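You operate a simulated robot arm through the tools that you are given. There is no shell and no other tool.

You are at the controls of a simulated robot arm. One attempt, no reset.

## Task
Soak the burnt pan in hot water, then scrub it clean.
Fine: hot tap, a fifth to half full; when suds show, pour out into the sink; scrub on the prep area, red brush back. Set down upright: red brush. What is to be rubbed or washed off counts as gone when no trace of it is left.

The check looks at the end state, three seconds after you hand in, the way a careful person would. Anything else that was tipped, shoved, dropped, spilled or broken makes it a failure.

## Robot
A 6-joint arm with a two-finger gripper, fixed in place. Base frame: the origin is at the foot of the arm, x ahead of it, y to its left, z up; the work surface is at about z = 0.9. Readings come in m, degrees, newtons and seconds.
Its first joint turns from -166.0 to 166.0 degrees. Payload 1.71 kg.
The tool frame sits at the grasp point between the pads (the TCP): z along the fingers, y along the line on which they close. The tips reach 0.02 m beyond it. The gripper opens to 0.096 m. The gripper's body begins 0.113 m behind the TCP.
Orientation is told as [roll, pitch, yaw] about the base's x, y, z axes, in that order, counted from this pose: with the fingers straight down and closing along the base's y, the tool's x points along the base's -x, its y along +y and its z along -z.

## Interface
- The arm moves only by the tool play_rows. Its argument "series" is a list of rows, each an object (a shift or turn left out is 0, a gripper value left out holds the last) with "dp": the shift along the tool's x, y, z in units of 200 mm (1.0 is 200 mm), a list of three; "angular": the turn, a rotation vector about the tool's x, y, z in units of 60 degrees (1.0 is 60 degrees), a list of three; "claw": the gripper command, from -1 (fully open) to 1 (shut), values between in proportion. In form: [{"dp": [dx, dy, dz], "angular": [rx, ry, rz], "claw": claw}, ...]. A call has 1 to 20 rows; each row is the pose to reach, as a shift and turn from the pose commanded when the call began, along the tool's axes at that moment. A call with a number of a shift or a turn outside -1 to 1 is refused whole. A row lasts 0.2 s, in which the tool goes at most 0.05 m and 8.6 degrees; a call with a longer step from one row to the next is refused whole, and so is a gripper value outside its range. Where a pose cannot be reached the arm comes as near as it can. A force on the tool above 60 N (or 10 N above the force at the start of the call, whichever is more), or a blocked arm, ends the call early, and 0.2 s more pass. The fingers move at their own pace (about 0.045 m/s each) and stop on an object; they squeeze with about 20 N. The grip force told is the motor's: it shows also when the fingers shut on nothing. Time passes only in rows, and 0.2 s behind the last, so rows that repeat a pose let the fingers close. It gives the time, the measured TCP pose, the force on the tool (base axes), the opening and the grip force at its end, in the units of the frame above (readings bear some noise), with the torque about the TCP (base axes, N m) and any sound that the robot's microphone picked up, and new pictures: "pictures" is both (left out), scene, wrist or none.
- Cameras (640 x 400 px; columns grow to the right, rows downward): "scene" is fixed at [0.2205, 0.6488, 1.5649]; the picture's right is [-0.86, -0.50, 0.00], its down [-0.46, 0.80, -0.38] and it looks along [0.19, -0.33, -0.92] (base axes); focal length 298 px, centre (320, 200). "wrist" rides on the gripper at [0.066, 0.014, -0.145] in the tool frame; the picture's right is [-0.21, 0.98, 0.00], its down [-0.88, -0.18, -0.45] and it looks along [-0.44, -0.09, 0.90] (tool axes); focal length 275 px, centre (320, 200). There is no depth. A picture from a camera that has moved, and an enlarged one, comes with that camera's place and axes in the base frame and with its lens.
- lift_body(by): slides the trunk up (or, below 0, down) by that many m; the arm rides with it, the base frame stays. It gives what a move gives, with no picture.
- zoom(camera, box): a new picture of the part [left, top, right, bottom] of that camera's present view, enlarged. The clock stands still meanwhile.
- sign_off(): hands the job in; it is judged then, once.

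Places have to be worked out from the pictures, the camera data and where the tool is seen. Open the gripper and draw the arm clear of the work before you hand the job in, unless the task says otherwise.

The tools are called as a command line: name --argument value ..., lists and objects as JSON in quotes. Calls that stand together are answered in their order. play_rows: Moves the arm, as the interface text tells. Its arguments: {"type":"object","properties":{"series":{"type":"array","items":{"type":"object","properties":{"dp":{"type":"array","items":{"type":"number"}},"angular":{"type":"array","items":{"type":"number"}},"claw":{"type":"number"}}}},"pictures":{"type":"string","enum":["both","scene","wrist","none"]}},"required":["series"]} The other tools are called the same way: lift_body (by) slides the trunk up or down; zoom (camera, box) takes an enlarged picture of a part of a camera's view; sign_off () hands the job in.

At the start:

```text
clock: 0.0
position: [0.3535, 0.3897, 1.1734]
ee_rot: [0.0, 0.1, -0.1]
force: [-0.4, -0.3, 0.3]
wrist_torque: [-0.02, 0.03, -0.01]
grip_width: 0.0961
finger_force: 0.0
trunk travel left (down, up): [-0.25, 0.14]
```

scene: 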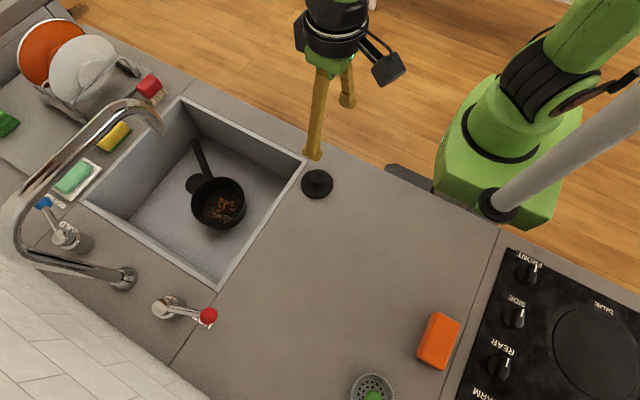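
wrist: 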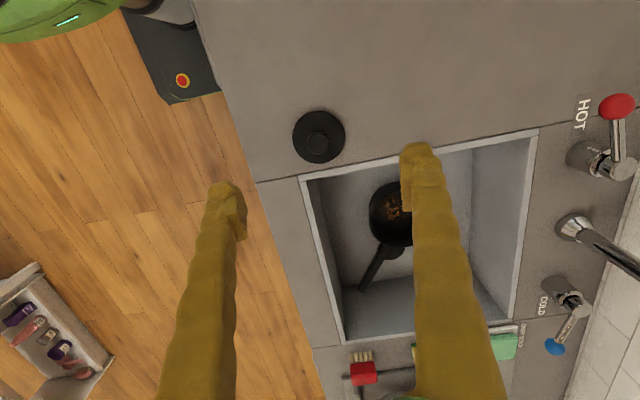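

I'll start by looking closely at the scene: the sink with the pan, taps, the brush, and the prep area.

zoom --camera "scene" --box '[0, 60, 240, 210]'

zoom --camera "scene" --box '[0, 180, 240, 330]'

zoom --camera "scene" --box '[160, 120, 320, 220]'

zoom --camera "wrist" --box '[300, 80, 640, 380]'

zoom --camera "scene" --box '[320, 240, 640, 400]'

```text
2.67 times, centred on (120, 135) of scene
camera zoom: at [0.2205, 0.6488, 1.5649], right [-0.86, -0.5, 0.0], down [-0.46, 0.8, -0.38], along [0.19, -0.33, -0.92], focal length 795 px, centre (853, 373)
```

zoom: 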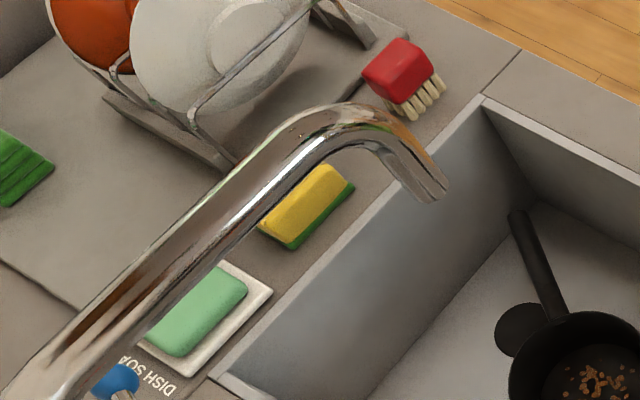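

```text
2.67 times, centred on (120, 255) of scene
camera zoom: at [0.2205, 0.6488, 1.5649], right [-0.86, -0.5, 0.0], down [-0.46, 0.8, -0.38], along [0.19, -0.33, -0.92], focal length 795 px, centre (853, 53)
```

zoom: 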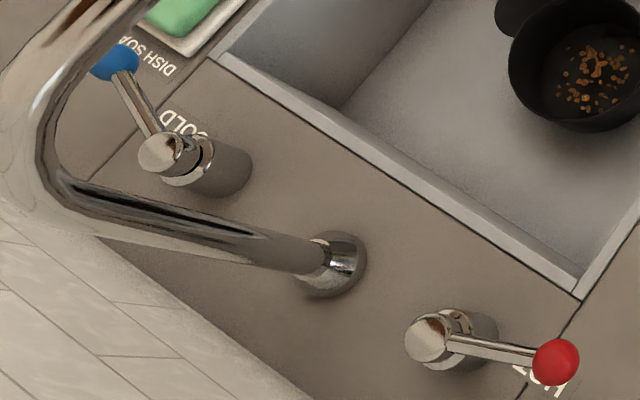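

```text
4.00 times, centred on (240, 170) of scene
camera zoom: at [0.2205, 0.6488, 1.5649], right [-0.86, -0.5, 0.0], down [-0.46, 0.8, -0.38], along [0.19, -0.33, -0.92], focal length 1193 px, centre (640, 320)
```

zoom: 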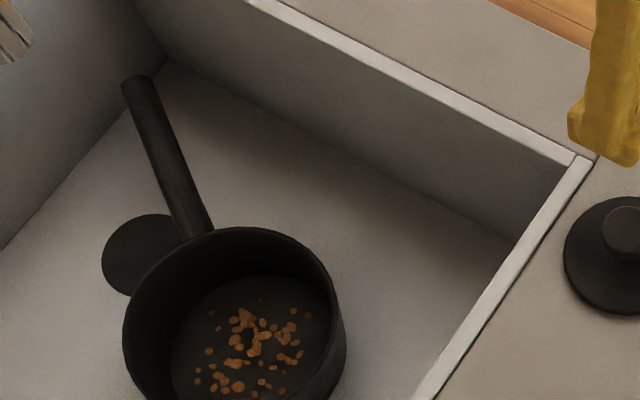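

```text
1.33 times, centred on (470, 230) of wrist
camera zoom: at [0.2853, 0.4029, 1.3172], right [0.21, 0.98, 0.0], down [0.88, -0.18, 0.44], along [0.43, -0.09, -0.9], focal length 367 px, centre (120, 160)
```

zoom: 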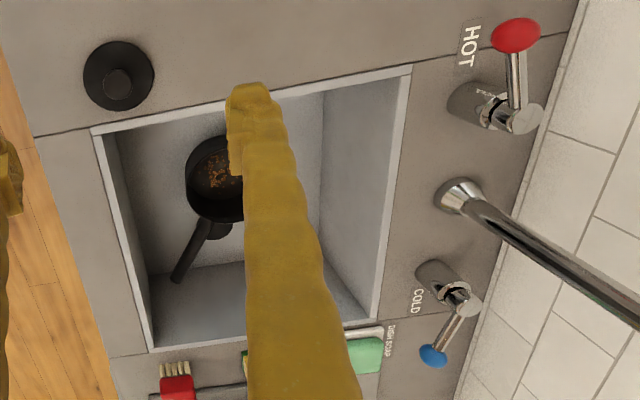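

```text
2.00 times, centred on (480, 320) of scene
camera zoom: at [0.2205, 0.6488, 1.5649], right [-0.86, -0.5, 0.0], down [-0.46, 0.8, -0.38], along [0.19, -0.33, -0.92], focal length 596 px, centre (0, -40)
```

zoom: 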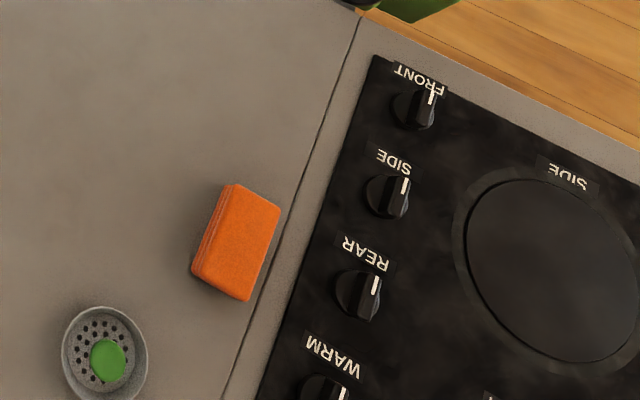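

The faucet sits behind the sink with its spout out over the bowl, and the hot lever (red knob) is on the near side of it. The pan is in the sink near the drain, and the red brush is beyond the sink by the dish rack at about (0.91, 0.37). I'll move the arm over to look at the brush and the sink from above.

play_rows --series '[{"dp": [-0.2, -0.06, -0.05]}, {"dp": [-0.4, -0.12, -0.1]}, {"dp": [-0.6, -0.18, -0.15]}, {"dp": [-0.8, -0.24, -0.2]}, {"dp": [-1.0, -0.3, -0.25]}, {"dp": [-1.0, -0.3, -0.25]}]'

```text
clock: 1.4
position: [0.5339, 0.3291, 1.2308]
ee_rot: [0.0, -0.8, 0.1]
force: [0.9, -0.1, 0.3]
wrist_torque: [0.0, 0.03, 0.0]
grip_width: 0.0962
finger_force: 0.1
trunk travel left (down, up): [-0.25, 0.14]
camera wrist: at [0.4656, 0.3427, 1.3738], right [0.2, 0.98, 0.0], down [0.87, -0.18, 0.46], along [0.45, -0.09, -0.89], focal length 275 px, centre (320, 200)
```

scene: 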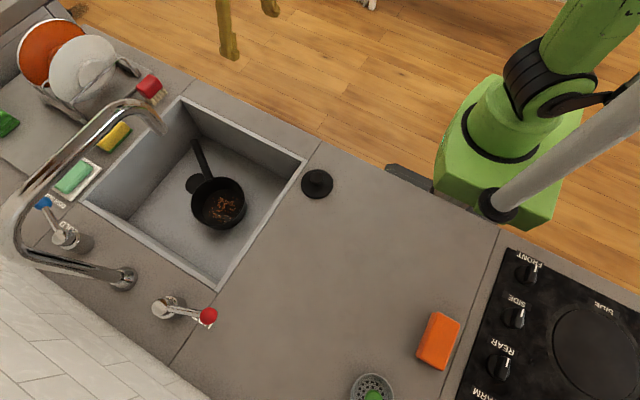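
wrist: 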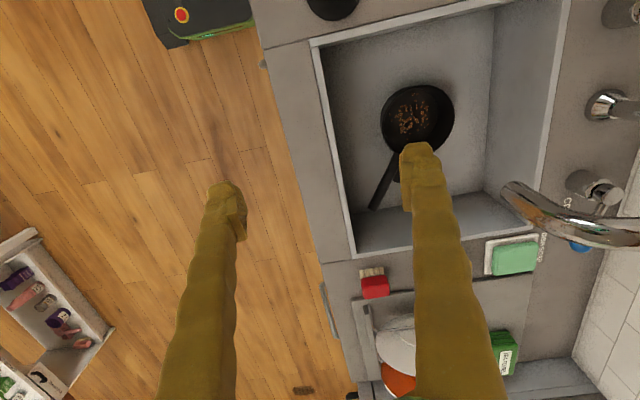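

zoom --camera "wrist" --box '[310, 240, 440, 330]'

zoom --camera "scene" --box '[110, 50, 200, 110]'

zoom --camera "wrist" --box '[300, 0, 640, 220]'

```text
4.44 times, centred on (375, 285) of wrist
camera zoom: at [0.4656, 0.3427, 1.3738], right [0.2, 0.98, 0.0], down [0.87, -0.18, 0.46], along [0.45, -0.09, -0.89], focal length 1224 px, centre (76, -178)
```

zoom: 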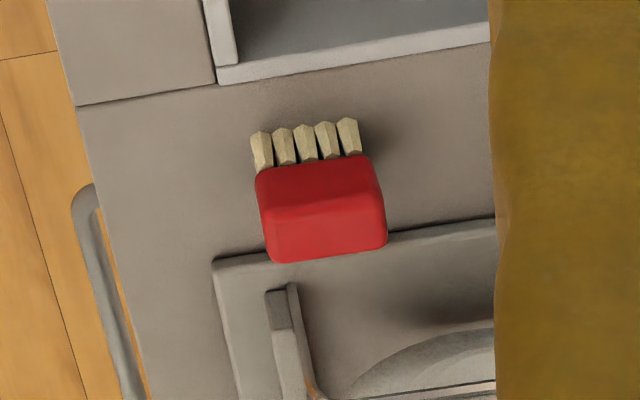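

```text
6.67 times, centred on (155, 80) of scene
camera zoom: at [0.2205, 0.6488, 1.5649], right [-0.86, -0.5, 0.0], down [-0.46, 0.8, -0.38], along [0.19, -0.33, -0.92], focal length 1988 px, centre (1420, 1000)
```

zoom: 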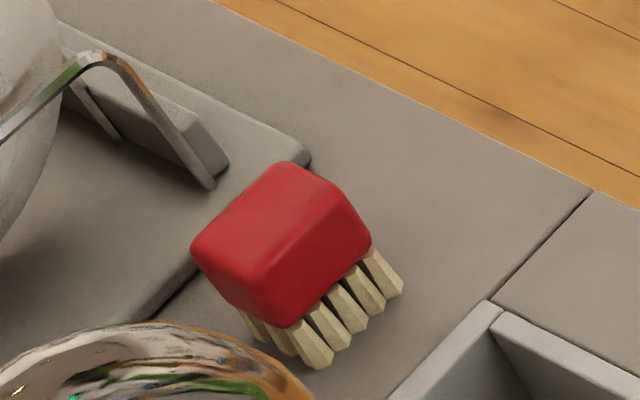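

```text
1.82 times, centred on (470, 110) of wrist
camera zoom: at [0.4656, 0.3427, 1.3738], right [0.2, 0.98, 0.0], down [0.87, -0.18, 0.46], along [0.45, -0.09, -0.89], focal length 500 px, centre (47, 364)
```

zoom: 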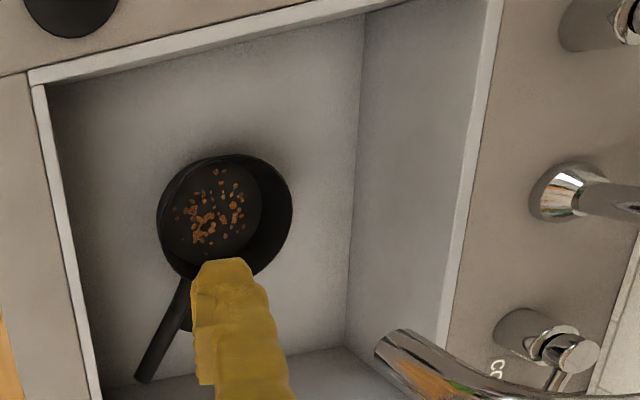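

The brush stands on its bristles, head up and with no handle, between the sink and the drying tray. Next I'll look at the hot tap up close, so I'm moving back and toward the wall.

play_rows --series '[{"dp": [0.16, 0.16, 0]}, {"dp": [0.32, 0.32, 0]}, {"dp": [0.48, 0.48, 0]}, {"dp": [0.64, 0.64, 0]}, {"dp": [0.8, 0.8, 0]}, {"dp": [0.96, 0.96, 0]}, {"dp": [1.0, 1.0, 0]}]' --pictures "none"

play_rows --series '[{"dp": [0.12, 0.16, 0.1]}, {"dp": [0.24, 0.32, 0.2]}, {"dp": [0.36, 0.48, 0.3]}, {"dp": [0.48, 0.64, 0.4]}, {"dp": [0.48, 0.64, 0.4]}]'

```text
clock: 3.0
position: [0.3479, 0.5229, 1.2269]
ee_rot: [0.0, -0.8, -1.3]
force: [-0.5, -0.2, 1.1]
wrist_torque: [-0.02, 0.0, 0.02]
grip_width: 0.0961
finger_force: 0.0
trunk travel left (down, up): [-0.25, 0.14]
```

```text
clock: 4.2
position: [0.2178, 0.6584, 1.1496]
ee_rot: [-0.1, -1.6, 0.2]
force: [-2.3, 1.4, -0.1]
wrist_torque: [-0.1, -0.31, 0.03]
grip_width: 0.0959
finger_force: 0.0
trunk travel left (down, up): [-0.25, 0.14]
camera wrist: at [0.1457, 0.6714, 1.292], right [0.2, 0.98, 0.01], down [0.86, -0.18, 0.47], along [0.46, -0.09, -0.88], focal length 275 px, centre (320, 200)
```

scene: 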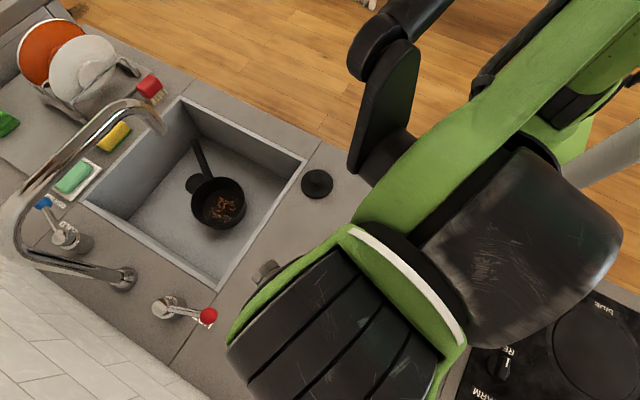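
wrist: 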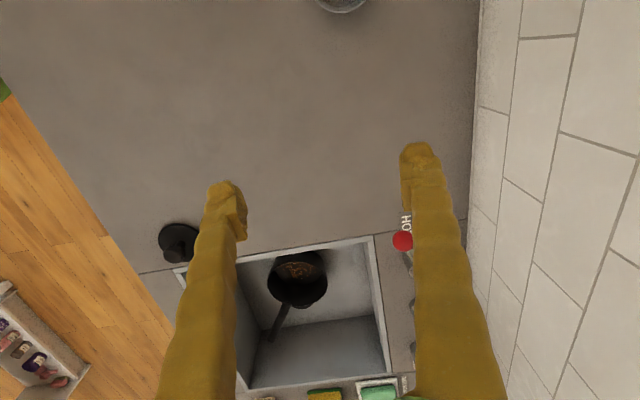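

The right finger is hiding the tap. I'll shift a little toward the wall and forward so the hot lever falls between the fingers.

play_rows --series '[{"dp": [-0.1, 0.1, 0.0]}, {"dp": [-0.2, 0.2, 0.0]}, {"dp": [-0.3, 0.3, 0.0]}, {"dp": [-0.35, 0.4, 0.0]}, {"dp": [-0.35, 0.4, 0.0]}]' --pictures "wrist"

```text
clock: 5.4
position: [0.3175, 0.7369, 1.1461]
ee_rot: [0.1, -0.6, -0.1]
force: [-0.3, 0.4, 0.0]
wrist_torque: [-0.02, 0.05, 0.03]
grip_width: 0.0961
finger_force: 0.1
trunk travel left (down, up): [-0.25, 0.14]
camera wrist: at [0.2486, 0.7511, 1.2893], right [0.21, 0.98, 0.0], down [0.87, -0.19, 0.45], along [0.44, -0.09, -0.89], focal length 275 px, centre (320, 200)
```

wrist: 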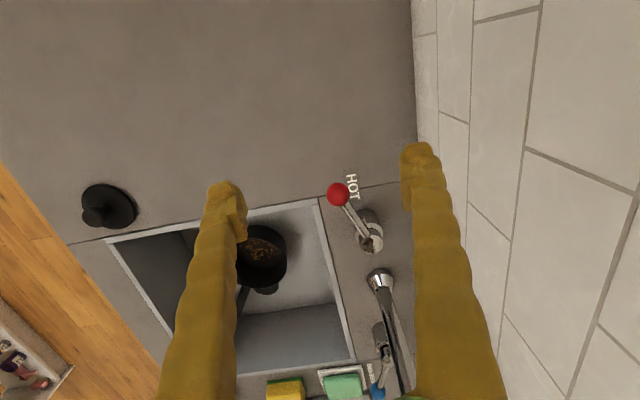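

zoom --camera "wrist" --box '[300, 160, 420, 280]'

zoom --camera "wrist" --box '[340, 260, 440, 400]'

zoom --camera "scene" --box '[130, 270, 230, 340]'

```text
3.33 times, centred on (360, 220) of wrist
camera zoom: at [0.2486, 0.7511, 1.2893], right [0.21, 0.98, 0.0], down [0.87, -0.19, 0.45], along [0.44, -0.09, -0.89], focal length 918 px, centre (187, 133)
```

zoom: 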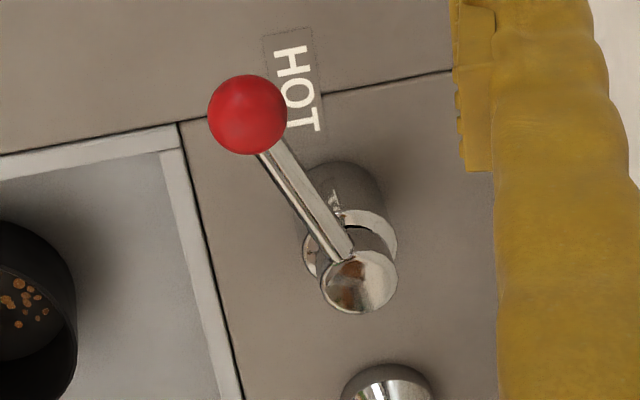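

```text
2.86 times, centred on (390, 330) of wrist
camera zoom: at [0.2486, 0.7511, 1.2893], right [0.21, 0.98, 0.0], down [0.87, -0.19, 0.45], along [0.44, -0.09, -0.89], focal length 786 px, centre (120, -171)
```

zoom: 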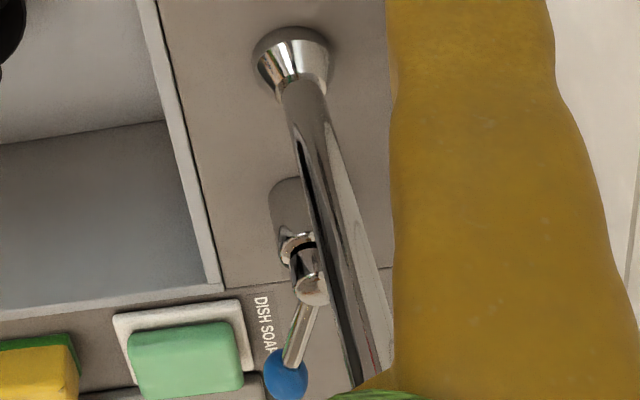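

```text
5.71 times, centred on (180, 305) of scene
camera zoom: at [0.2205, 0.6488, 1.5649], right [-0.86, -0.5, 0.0], down [-0.46, 0.8, -0.38], along [0.19, -0.33, -0.92], focal length 1704 px, centre (1120, -400)
```

zoom: 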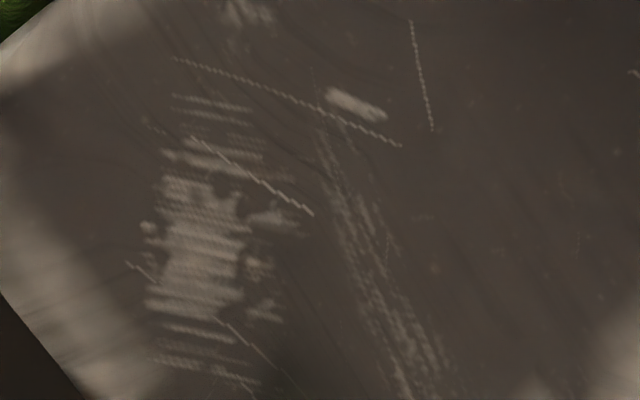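

Triangulating from the two views, the hot knob is at about (0.408, 0.744, 0.957) with its pivot near (0.49, 0.772). The spout tip is at about (0.63, 0.51, 1.11), right above the pan, whose rim centre is near (0.617, 0.522, 0.80), so the pan can be filled where it stands. I'll go above the knob first.

play_rows --series '[{"dp": [-0.13, 0.01, 0.14]}, {"dp": [-0.27, 0.02, 0.28]}, {"dp": [-0.4, 0.03, 0.415]}, {"dp": [-0.4, 0.03, 0.415]}, {"dp": [-0.4, 0.03, 0.415]}]'

```text
clock: 6.6
position: [0.3912, 0.743, 1.0654]
ee_rot: [0.1, -0.7, 0.1]
force: [-0.4, -0.1, -0.3]
wrist_torque: [0.02, 0.04, -0.03]
grip_width: 0.096
finger_force: 0.0
trunk travel left (down, up): [-0.25, 0.14]
camera wrist: at [0.3219, 0.7575, 1.2085], right [0.2, 0.98, 0.0], down [0.87, -0.18, 0.46], along [0.45, -0.09, -0.89], focal length 275 px, centre (320, 200)
```

scene: 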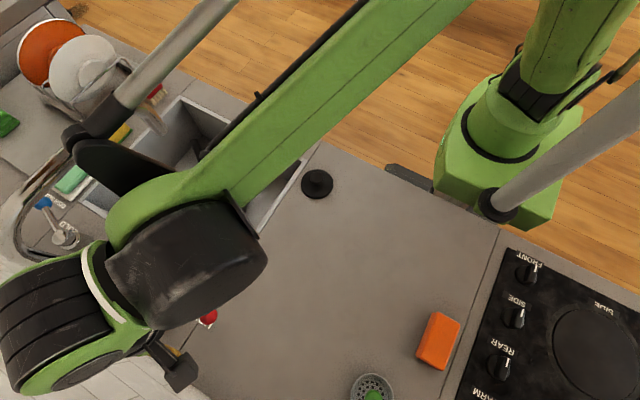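
wrist: 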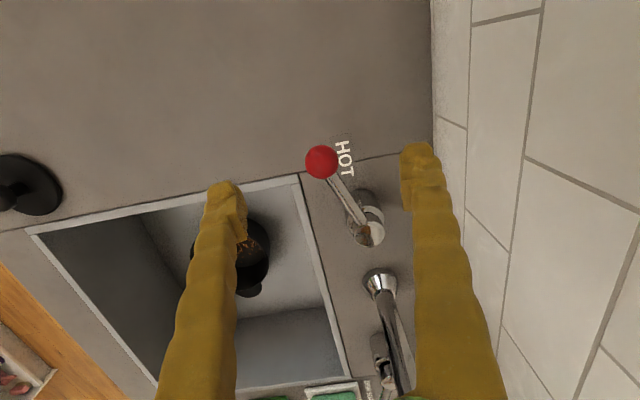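

The measured x lags the command a little, so I'll let the arm settle and read the pose again before going down on the knob.

play_rows --series '[{"dp": [0, 0, 0]}, {"dp": [0, 0, 0]}]' --pictures "none"

zoom --camera "scene" --box '[0, 60, 280, 400]'

```text
clock: 7.2
position: [0.3903, 0.745, 1.0648]
ee_rot: [-0.1, -0.8, 0.0]
force: [0.6, 0.2, 0.4]
wrist_torque: [-0.01, 0.01, -0.01]
grip_width: 0.0958
finger_force: 0.0
trunk travel left (down, up): [-0.25, 0.14]
```

```text
1.18 times, centred on (140, 230) of scene
camera zoom: at [0.2205, 0.6488, 1.5649], right [-0.86, -0.5, 0.0], down [-0.46, 0.8, -0.38], along [0.19, -0.33, -0.92], focal length 351 px, centre (532, 165)
```

zoom: 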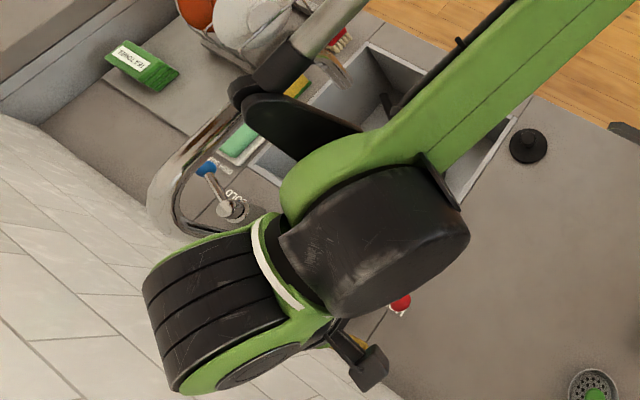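

The knob triangulates again to about (0.408, 0.743, 0.957), so the wrist camera agrees with the measured pose. I'll lower the open fingers to straddle it.

play_rows --series '[{"dp": [-0.09, 0.0, 0.12]}, {"dp": [-0.09, 0.0, 0.24]}, {"dp": [-0.09, 0.0, 0.36]}, {"dp": [-0.09, 0.0, 0.46]}, {"dp": [-0.09, 0.0, 0.53]}, {"dp": [-0.09, 0.0, 0.53]}]' --pictures "wrist"

```text
clock: 8.6
position: [0.4089, 0.7441, 0.9611]
ee_rot: [0.0, -0.9, 0.1]
force: [0.9, -0.2, 0.6]
wrist_torque: [0.01, 0.02, 0.02]
grip_width: 0.0964
finger_force: 0.1
trunk travel left (down, up): [-0.25, 0.14]
camera wrist: at [0.3411, 0.7573, 1.1034], right [0.21, 0.98, 0.0], down [0.87, -0.18, 0.46], along [0.45, -0.09, -0.89], focal length 275 px, centre (320, 200)
```

wrist: 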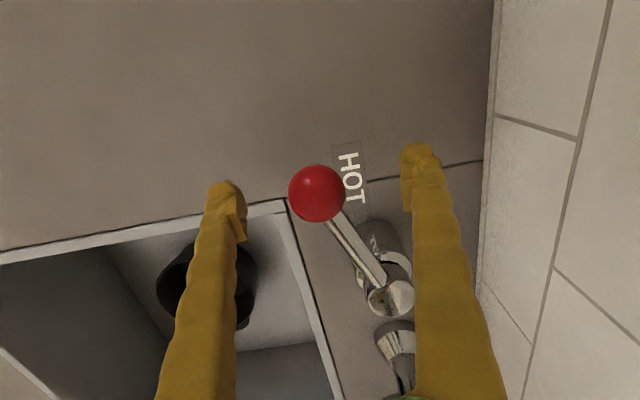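

The knob is centred between the fingers. I'll close them loosely around it to about 40 mm, without squeezing.

play_rows --series '[{"claw": 0.15}, {"claw": 0.15}, {"claw": 0.15}, {"claw": 0.15}]' --pictures "wrist"

```text
clock: 9.6
position: [0.4099, 0.7437, 0.9609]
ee_rot: [0.0, -0.8, 0.0]
force: [-0.5, 0.2, -0.1]
wrist_torque: [0.02, 0.01, -0.02]
grip_width: 0.0409
finger_force: 0.1
trunk travel left (down, up): [-0.25, 0.14]
camera wrist: at [0.3409, 0.7572, 1.1037], right [0.21, 0.98, 0.0], down [0.87, -0.18, 0.46], along [0.45, -0.09, -0.89], focal length 275 px, centre (320, 200)
```

wrist: 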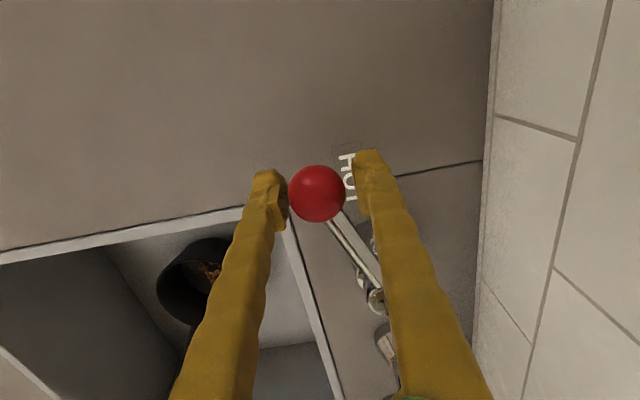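

The fingers are loosely around the ball. I'll push the lever gently toward the front (-y) along its arc to see whether it turns and water runs.

play_rows --series '[{"dp": [-0.01, -0.04, 0.0]}, {"dp": [-0.025, -0.08, 0.0]}, {"dp": [-0.05, -0.125, 0.0]}]'

```text
clock: 10.4
position: [0.4211, 0.7197, 0.9601]
ee_rot: [0.0, -0.7, 0.0]
force: [-0.2, -0.1, 0.2]
wrist_torque: [0.01, -0.03, -0.01]
grip_width: 0.0408
finger_force: 0.1
trunk travel left (down, up): [-0.25, 0.14]
camera wrist: at [0.3513, 0.732, 1.1034], right [0.21, 0.98, 0.0], down [0.87, -0.18, 0.46], along [0.45, -0.09, -0.89], focal length 275 px, centre (320, 200)
```

scene: 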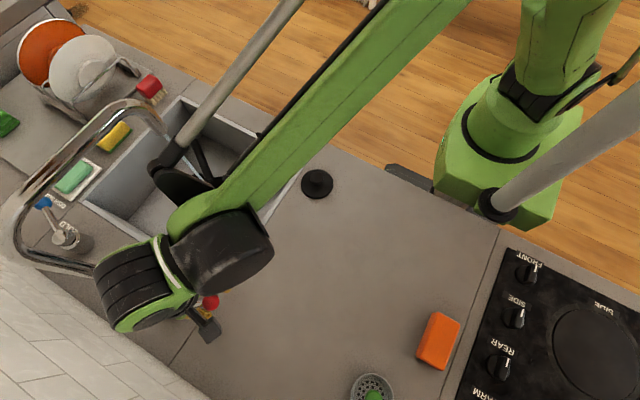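
wrist: 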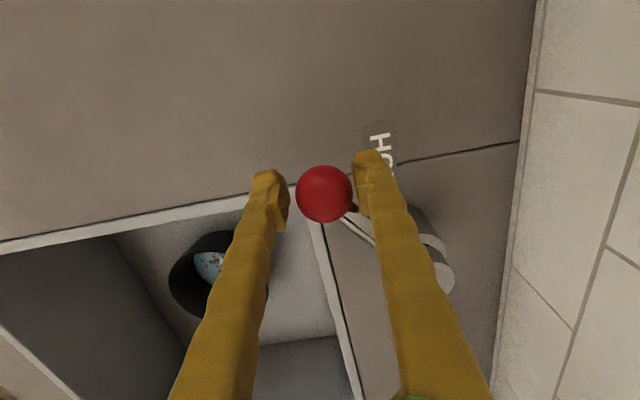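

The lever turned and water is already showing in the pan. The clock stands still for a zoom, so I'll check the level now.

zoom --camera "wrist" --box '[150, 210, 300, 340]'

zoom --camera "scene" --box '[120, 90, 280, 240]'

```text
3.08 times, centred on (225, 275) of wrist
camera zoom: at [0.3513, 0.732, 1.1034], right [0.21, 0.98, 0.0], down [0.87, -0.18, 0.46], along [0.45, -0.09, -0.89], focal length 847 px, centre (612, -31)
```

zoom: 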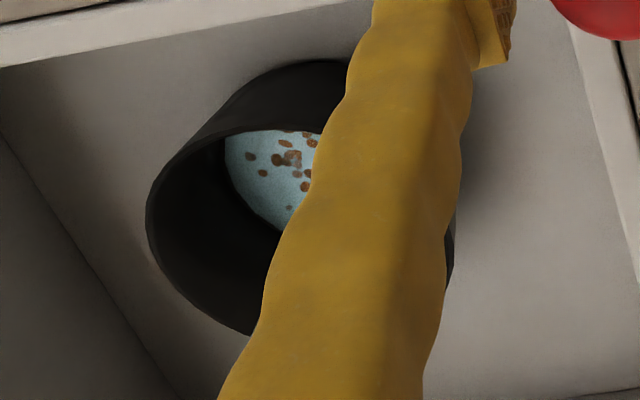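

```text
2.67 times, centred on (200, 165) of scene
camera zoom: at [0.2205, 0.6488, 1.5649], right [-0.86, -0.5, 0.0], down [-0.46, 0.8, -0.38], along [0.19, -0.33, -0.92], focal length 795 px, centre (640, 293)
```

zoom: 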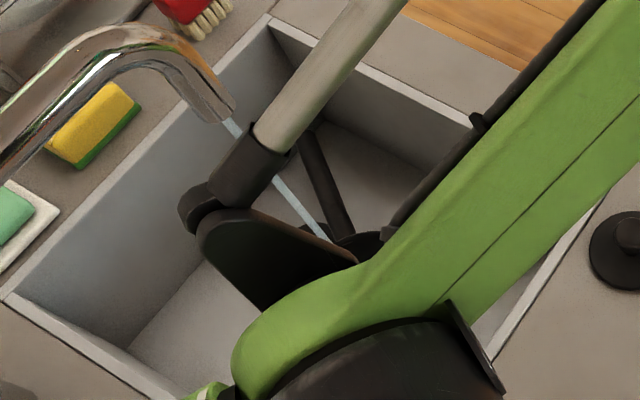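

Only a thin layer of water covers the bottom so far, with the surface at about z ≈ 0.735. I'll let it run briefly and look again.

play_rows --series '[{"dp": [0, 0, 0]}]' --pictures "wrist"

zoom --camera "wrist" --box '[150, 210, 300, 340]'

```text
clock: 10.8
position: [0.4195, 0.718, 0.9604]
ee_rot: [-0.1, -0.8, 0.2]
force: [-0.1, -0.1, 0.0]
wrist_torque: [-0.02, -0.03, 0.0]
grip_width: 0.0409
finger_force: 0.1
trunk travel left (down, up): [-0.25, 0.14]
camera wrist: at [0.351, 0.732, 1.1034], right [0.2, 0.98, 0.0], down [0.87, -0.18, 0.46], along [0.45, -0.09, -0.89], focal length 275 px, centre (320, 200)
```

wrist: 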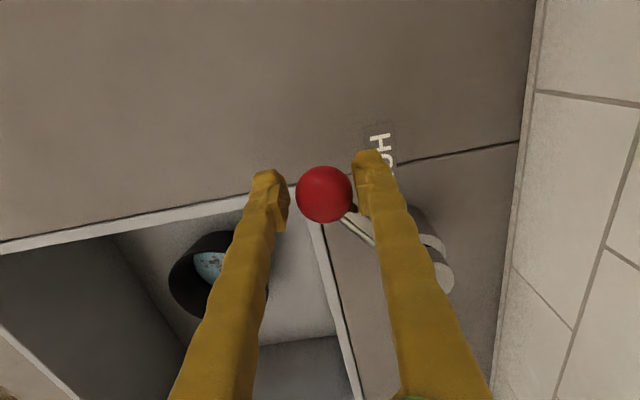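

```text
3.08 times, centred on (225, 275) of wrist
camera zoom: at [0.351, 0.732, 1.1034], right [0.2, 0.98, 0.0], down [0.87, -0.18, 0.46], along [0.45, -0.09, -0.89], focal length 847 px, centre (612, -31)
```

zoom: 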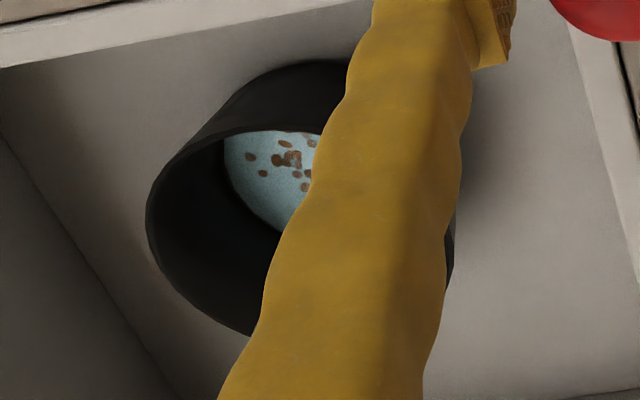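

The level is rising slowly. I'll let it run for another second and check again.

play_rows --series '[{"dp": [0, 0, 0]}, {"dp": [0, 0, 0]}, {"dp": [0, 0, 0]}, {"dp": [0, 0, 0]}]' --pictures "wrist"

zoom --camera "wrist" --box '[150, 210, 300, 340]'

```text
clock: 11.8
position: [0.4188, 0.718, 0.9603]
ee_rot: [0.0, -0.7, 0.1]
force: [-0.3, 0.1, 0.3]
wrist_torque: [-0.01, 0.0, -0.01]
grip_width: 0.0407
finger_force: 0.1
trunk travel left (down, up): [-0.25, 0.14]
camera wrist: at [0.3508, 0.7321, 1.1034], right [0.2, 0.98, 0.0], down [0.87, -0.18, 0.46], along [0.45, -0.09, -0.89], focal length 275 px, centre (320, 200)
```

wrist: 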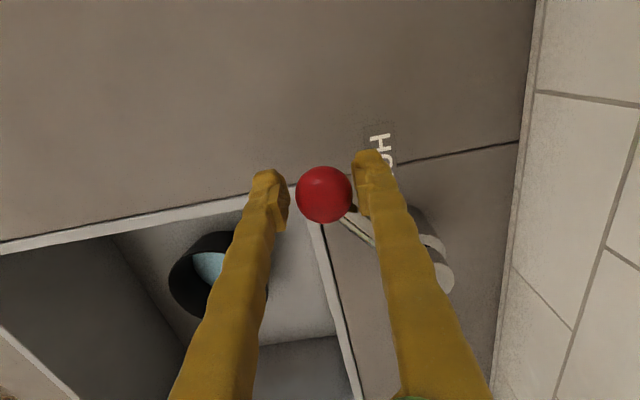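

```text
3.08 times, centred on (225, 275) of wrist
camera zoom: at [0.3508, 0.7321, 1.1034], right [0.2, 0.98, 0.0], down [0.87, -0.18, 0.46], along [0.45, -0.09, -0.89], focal length 847 px, centre (612, -31)
```

zoom: 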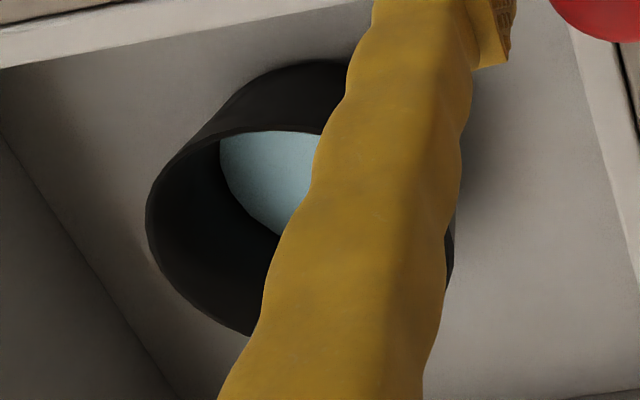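

play_rows --series '[{"dp": [0, 0, 0]}, {"dp": [0, 0, 0]}, {"dp": [0, 0, 0]}, {"dp": [0, 0, 0]}, {"dp": [0, 0, 0]}, {"dp": [0, 0, 0]}, {"dp": [0, 0, 0]}, {"dp": [0, 0, 0]}, {"dp": [0, 0, 0]}]' --pictures "wrist"

zoom --camera "wrist" --box '[150, 210, 300, 340]'

```text
clock: 13.8
position: [0.42, 0.7193, 0.9596]
ee_rot: [0.0, -0.8, 0.0]
force: [-0.8, 0.0, -0.6]
wrist_torque: [0.02, 0.01, 0.0]
grip_width: 0.0406
finger_force: 0.1
trunk travel left (down, up): [-0.25, 0.14]
camera wrist: at [0.3509, 0.732, 1.1034], right [0.21, 0.98, 0.0], down [0.87, -0.18, 0.46], along [0.45, -0.09, -0.89], focal length 275 px, centre (320, 200)
```

wrist: 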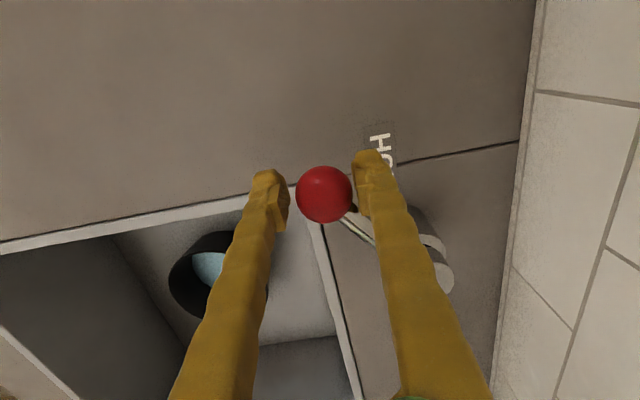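

```text
3.08 times, centred on (225, 275) of wrist
camera zoom: at [0.3509, 0.732, 1.1034], right [0.21, 0.98, 0.0], down [0.87, -0.18, 0.46], along [0.45, -0.09, -0.89], focal length 847 px, centre (612, -31)
```

zoom: 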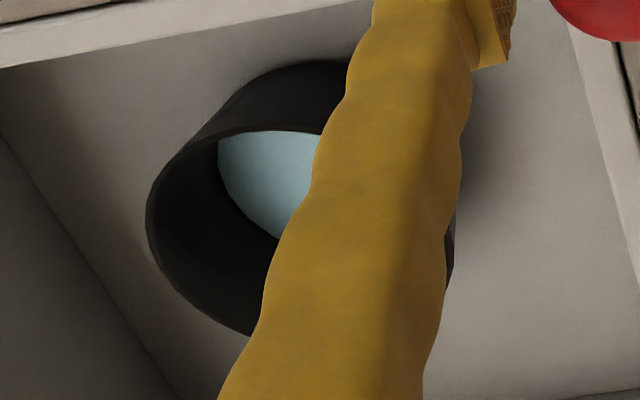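

The level creeps up slowly, which is easy to control. I'll let it run for about 4 s.

play_rows --series '[{"dp": [0, 0, 0]}, {"dp": [0, 0, 0]}, {"dp": [0, 0, 0]}, {"dp": [0, 0, 0]}, {"dp": [0, 0, 0]}, {"dp": [0, 0, 0]}, {"dp": [0, 0, 0]}, {"dp": [0, 0, 0]}, {"dp": [0, 0, 0]}, {"dp": [0, 0, 0]}, {"dp": [0, 0, 0]}, {"dp": [0, 0, 0]}, {"dp": [0, 0, 0]}, {"dp": [0, 0, 0]}, {"dp": [0, 0, 0]}, {"dp": [0, 0, 0]}, {"dp": [0, 0, 0]}, {"dp": [0, 0, 0]}, {"dp": [0, 0, 0]}]' --pictures "wrist"

zoom --camera "wrist" --box '[150, 210, 300, 340]'

zoom --camera "scene" --box '[120, 90, 280, 240]'

```text
clock: 17.8
position: [0.4194, 0.7179, 0.9603]
ee_rot: [-0.1, -0.9, 0.1]
force: [0.5, -1.0, -0.4]
wrist_torque: [0.02, 0.02, 0.02]
grip_width: 0.0408
finger_force: 0.0
trunk travel left (down, up): [-0.25, 0.14]
camera wrist: at [0.351, 0.732, 1.1034], right [0.21, 0.98, 0.0], down [0.87, -0.18, 0.46], along [0.45, -0.09, -0.89], focal length 275 px, centre (320, 200)
```

wrist: 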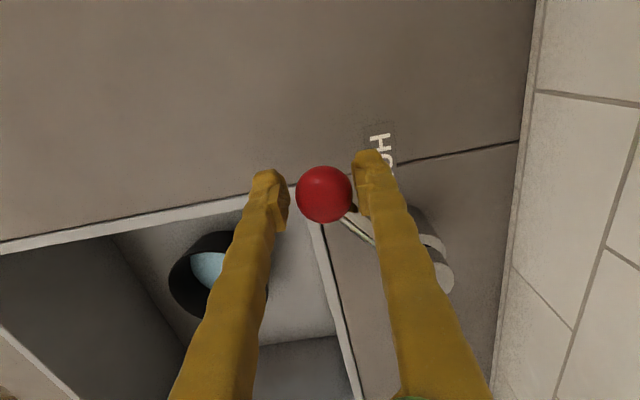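

```text
3.08 times, centred on (225, 275) of wrist
camera zoom: at [0.351, 0.732, 1.1034], right [0.21, 0.98, 0.0], down [0.87, -0.18, 0.46], along [0.45, -0.09, -0.89], focal length 847 px, centre (612, -31)
```

zoom: 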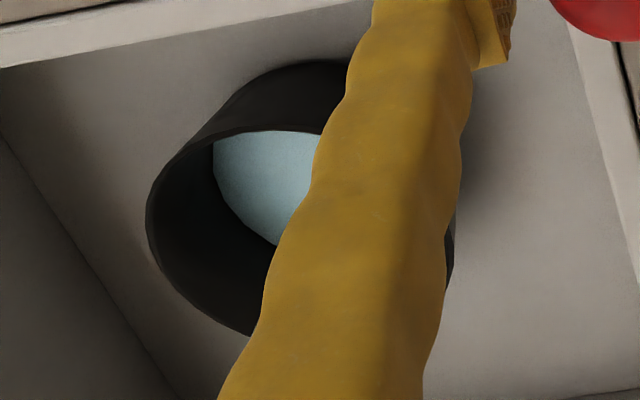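

```text
2.67 times, centred on (200, 165) of scene
camera zoom: at [0.2205, 0.6488, 1.5649], right [-0.86, -0.5, 0.0], down [-0.46, 0.8, -0.38], along [0.19, -0.33, -0.92], focal length 795 px, centre (640, 293)
```

zoom: 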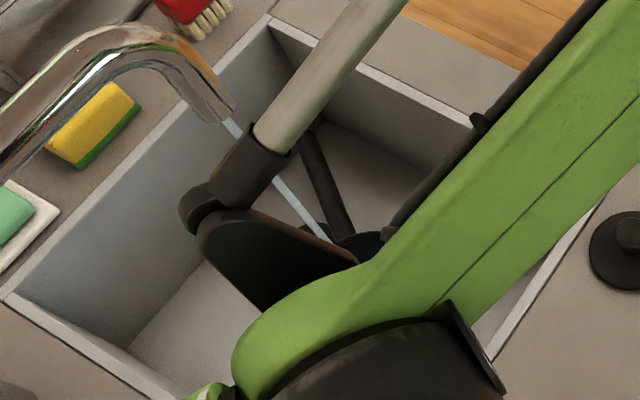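

By the edge positions the pan is now roughly 20% full. I'll run about 3 s more before checking; I'm aiming for about a third.

play_rows --series '[{"dp": [0, 0, 0]}, {"dp": [0, 0, 0]}, {"dp": [0, 0, 0]}, {"dp": [0, 0, 0]}, {"dp": [0, 0, 0]}, {"dp": [0, 0, 0]}, {"dp": [0, 0, 0]}, {"dp": [0, 0, 0]}, {"dp": [0, 0, 0]}, {"dp": [0, 0, 0]}, {"dp": [0, 0, 0]}, {"dp": [0, 0, 0]}, {"dp": [0, 0, 0]}, {"dp": [0, 0, 0]}]' --pictures "wrist"

zoom --camera "wrist" --box '[150, 210, 300, 340]'

```text
clock: 20.8
position: [0.4206, 0.7185, 0.9599]
ee_rot: [0.0, -0.8, 0.1]
force: [0.1, -0.2, 0.1]
wrist_torque: [0.0, 0.03, 0.0]
grip_width: 0.0409
finger_force: 0.0
trunk travel left (down, up): [-0.25, 0.14]
camera wrist: at [0.351, 0.732, 1.1034], right [0.21, 0.98, 0.0], down [0.87, -0.18, 0.46], along [0.45, -0.09, -0.89], focal length 275 px, centre (320, 200)
```

wrist: 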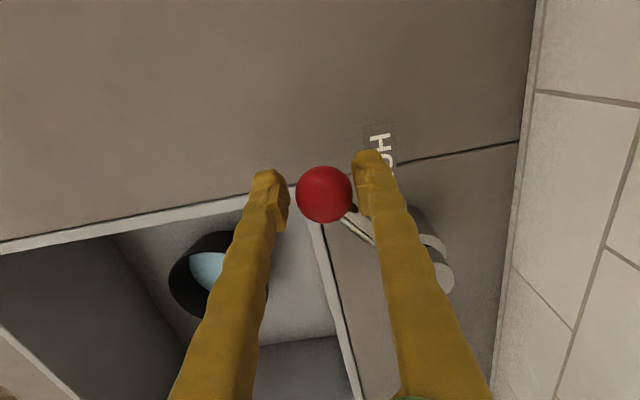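

```text
3.08 times, centred on (225, 275) of wrist
camera zoom: at [0.351, 0.732, 1.1034], right [0.21, 0.98, 0.0], down [0.87, -0.18, 0.46], along [0.45, -0.09, -0.89], focal length 847 px, centre (612, -31)
```

zoom: 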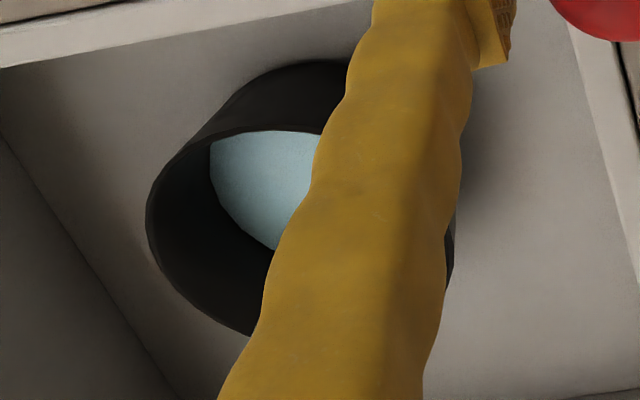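

The level is now about 27–30%. I'll run 1.5 s more, then close the tap.

play_rows --series '[{"dp": [0, 0, 0]}, {"dp": [0, 0, 0]}, {"dp": [0, 0, 0]}, {"dp": [0, 0, 0]}, {"dp": [0, 0, 0]}, {"dp": [0, 0, 0]}, {"dp": [0.02, 0.06, 0]}, {"dp": [0.04, 0.11, 0]}, {"dp": [0.055, 0.15, 0]}, {"dp": [0.055, 0.165, 0]}]'

zoom --camera "wrist" --box '[150, 190, 300, 320]'

zoom --camera "scene" --box '[120, 90, 280, 240]'

```text
clock: 23.0
position: [0.409, 0.7507, 0.9597]
ee_rot: [0.0, -0.9, 0.0]
force: [1.3, -11.4, -3.5]
wrist_torque: [0.26, 0.0, 0.05]
grip_width: 0.0473
finger_force: 4.8
trunk travel left (down, up): [-0.25, 0.14]
camera wrist: at [0.3402, 0.7641, 1.1036], right [0.21, 0.98, 0.0], down [0.87, -0.18, 0.46], along [0.45, -0.09, -0.89], focal length 275 px, centre (320, 200)
```

scene: 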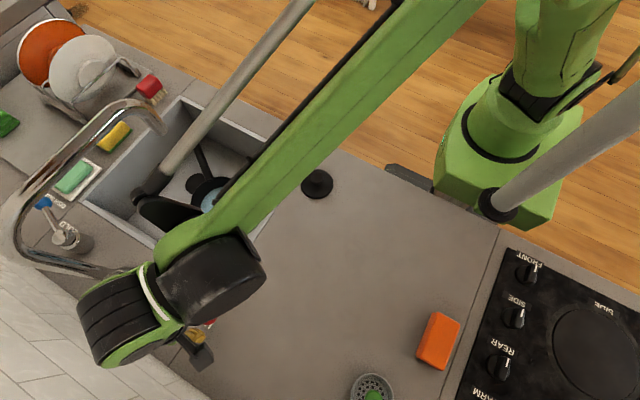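
wrist: 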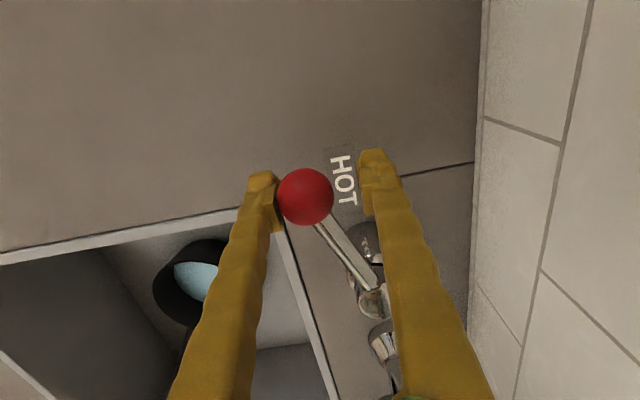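

```text
3.08 times, centred on (225, 255) of wrist
camera zoom: at [0.3402, 0.7641, 1.1036], right [0.21, 0.98, 0.0], down [0.87, -0.18, 0.46], along [0.45, -0.09, -0.89], focal length 847 px, centre (612, 31)
```

zoom: 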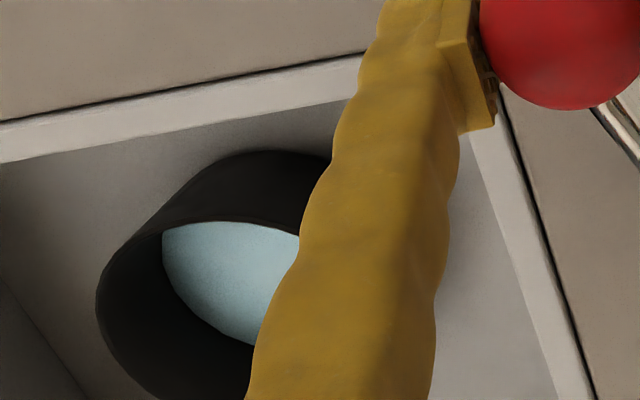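

```text
2.67 times, centred on (200, 165) of scene
camera zoom: at [0.2205, 0.6488, 1.5649], right [-0.86, -0.5, 0.0], down [-0.46, 0.8, -0.38], along [0.19, -0.33, -0.92], focal length 795 px, centre (640, 293)
```

zoom: 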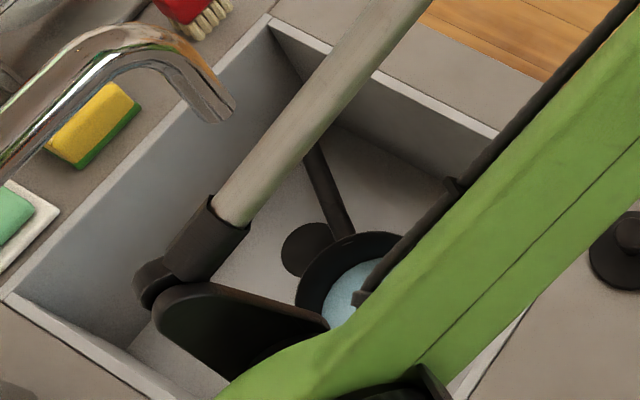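

The stream has stopped and the lever is against its closed stop. I'll relax the push, open the fingers, rise clear, and watch for suds.

play_rows --series '[{"dp": [0, -0.035, 0]}, {"dp": [0, -0.035, 0], "claw": -1}, {"dp": [0, -0.035, 0], "claw": -1}, {"dp": [0, -0.035, 0], "claw": -1}, {"dp": [0, -0.035, 0], "claw": -1}, {"dp": [0, -0.035, -0.2], "claw": -1}, {"dp": [0, -0.035, -0.4], "claw": -1}, {"dp": [0, -0.035, -0.6], "claw": -1}, {"dp": [0, -0.035, -0.8], "claw": -1}, {"dp": [0.1, -0.035, -1.0], "claw": -1}, {"dp": [0.1, -0.035, -1.0], "claw": -1}]'

```text
clock: 25.4
position: [0.3861, 0.745, 1.1603]
ee_rot: [0.2, -0.9, 0.0]
force: [-0.2, 0.0, 0.1]
wrist_torque: [0.02, -0.06, 0.03]
grip_width: 0.096
finger_force: 0.0
trunk travel left (down, up): [-0.25, 0.14]
camera wrist: at [0.3168, 0.7577, 1.3029], right [0.2, 0.98, 0.0], down [0.87, -0.18, 0.46], along [0.45, -0.09, -0.89], focal length 275 px, centre (320, 200)
```

scene: 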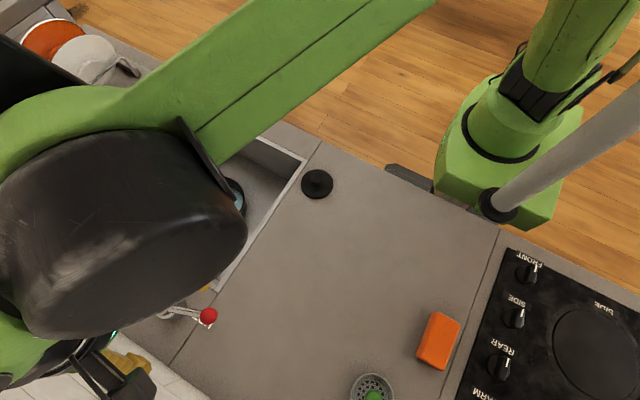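
wrist: 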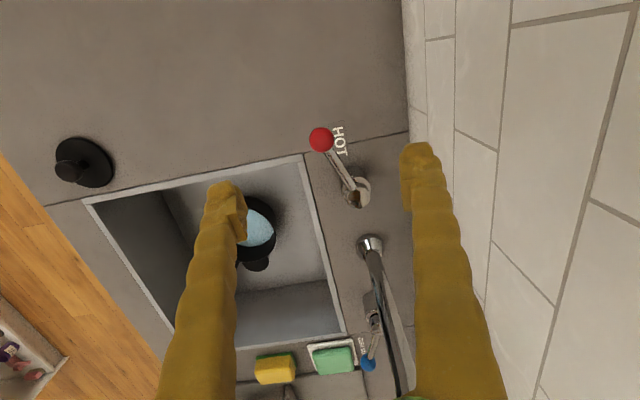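

The tap is off and the lever is back at its starting angle. I'll move the arm toward the front so the pan is visible, and watch for suds.

play_rows --series '[{"dp": [0, -0.24, -0.05]}, {"dp": [0, -0.48, -0.1]}, {"dp": [0, -0.72, -0.15]}, {"dp": [0, -0.96, -0.2]}, {"dp": [0, -1.0, -0.2]}]' --pictures "none"

play_rows --series '[{"dp": [-0.05, -0.2, 0]}, {"dp": [-0.1, -0.4, 0]}, {"dp": [-0.15, -0.6, 0]}, {"dp": [-0.2, -0.8, 0]}, {"dp": [-0.2, -0.8, 0]}, {"dp": [-0.2, -0.8, 0]}]'

```text
clock: 26.6
position: [0.3858, 0.5439, 1.2007]
ee_rot: [0.1, -0.8, 0.0]
force: [0.7, -1.6, 0.3]
wrist_torque: [0.14, -0.03, -0.01]
grip_width: 0.0958
finger_force: 0.1
trunk travel left (down, up): [-0.25, 0.14]
```

```text
clock: 28.0
position: [0.4252, 0.3846, 1.2]
ee_rot: [-0.1, -0.8, 0.1]
force: [-0.3, 0.4, 0.7]
wrist_torque: [-0.05, 0.0, 0.01]
grip_width: 0.0961
finger_force: 0.1
trunk travel left (down, up): [-0.25, 0.14]
camera wrist: at [0.3557, 0.3977, 1.3434], right [0.2, 0.98, 0.0], down [0.87, -0.18, 0.46], along [0.45, -0.09, -0.89], focal length 275 px, centre (320, 200)
```

scene: 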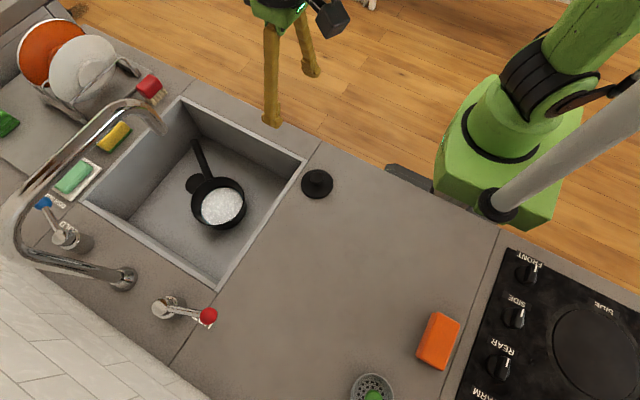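
wrist: 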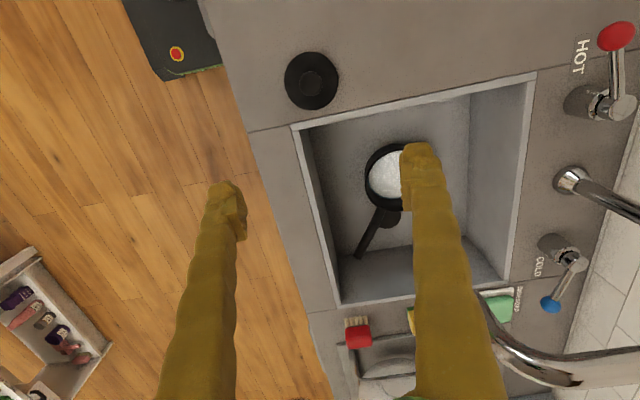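

White suds now cover the water, so the soak has worked. I'll look closely at the level and the handle before picking the pan up.

zoom --camera "scene" --box '[160, 120, 280, 240]'

zoom --camera "wrist" --box '[280, 100, 440, 280]'

```text
3.33 times, centred on (220, 180) of scene
camera zoom: at [0.2205, 0.6488, 1.5649], right [-0.86, -0.5, 0.0], down [-0.46, 0.8, -0.38], along [0.19, -0.33, -0.92], focal length 994 px, centre (653, 267)
```

zoom: 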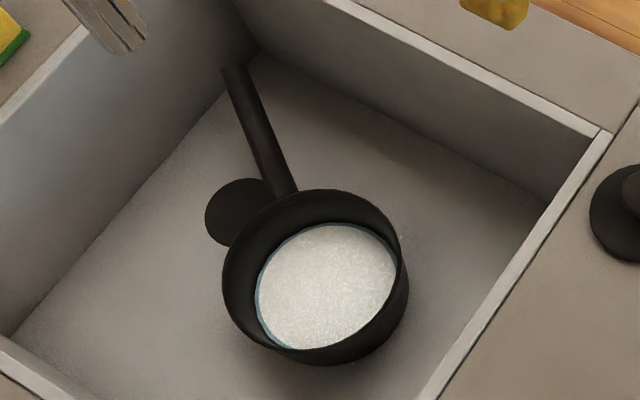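

```text
2.22 times, centred on (360, 190) of wrist
camera zoom: at [0.3557, 0.3977, 1.3434], right [0.2, 0.98, 0.0], down [0.87, -0.18, 0.46], along [0.45, -0.09, -0.89], focal length 612 px, centre (231, 222)
```

zoom: 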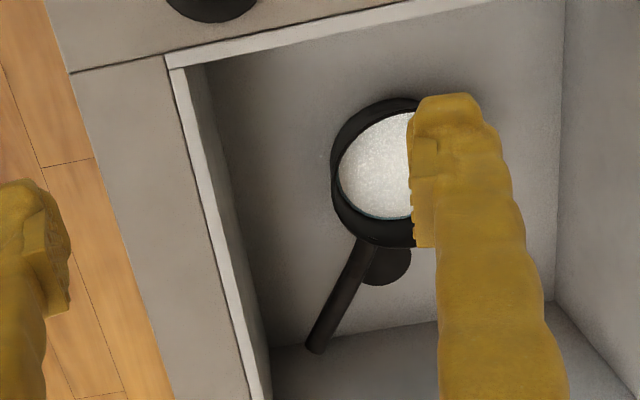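

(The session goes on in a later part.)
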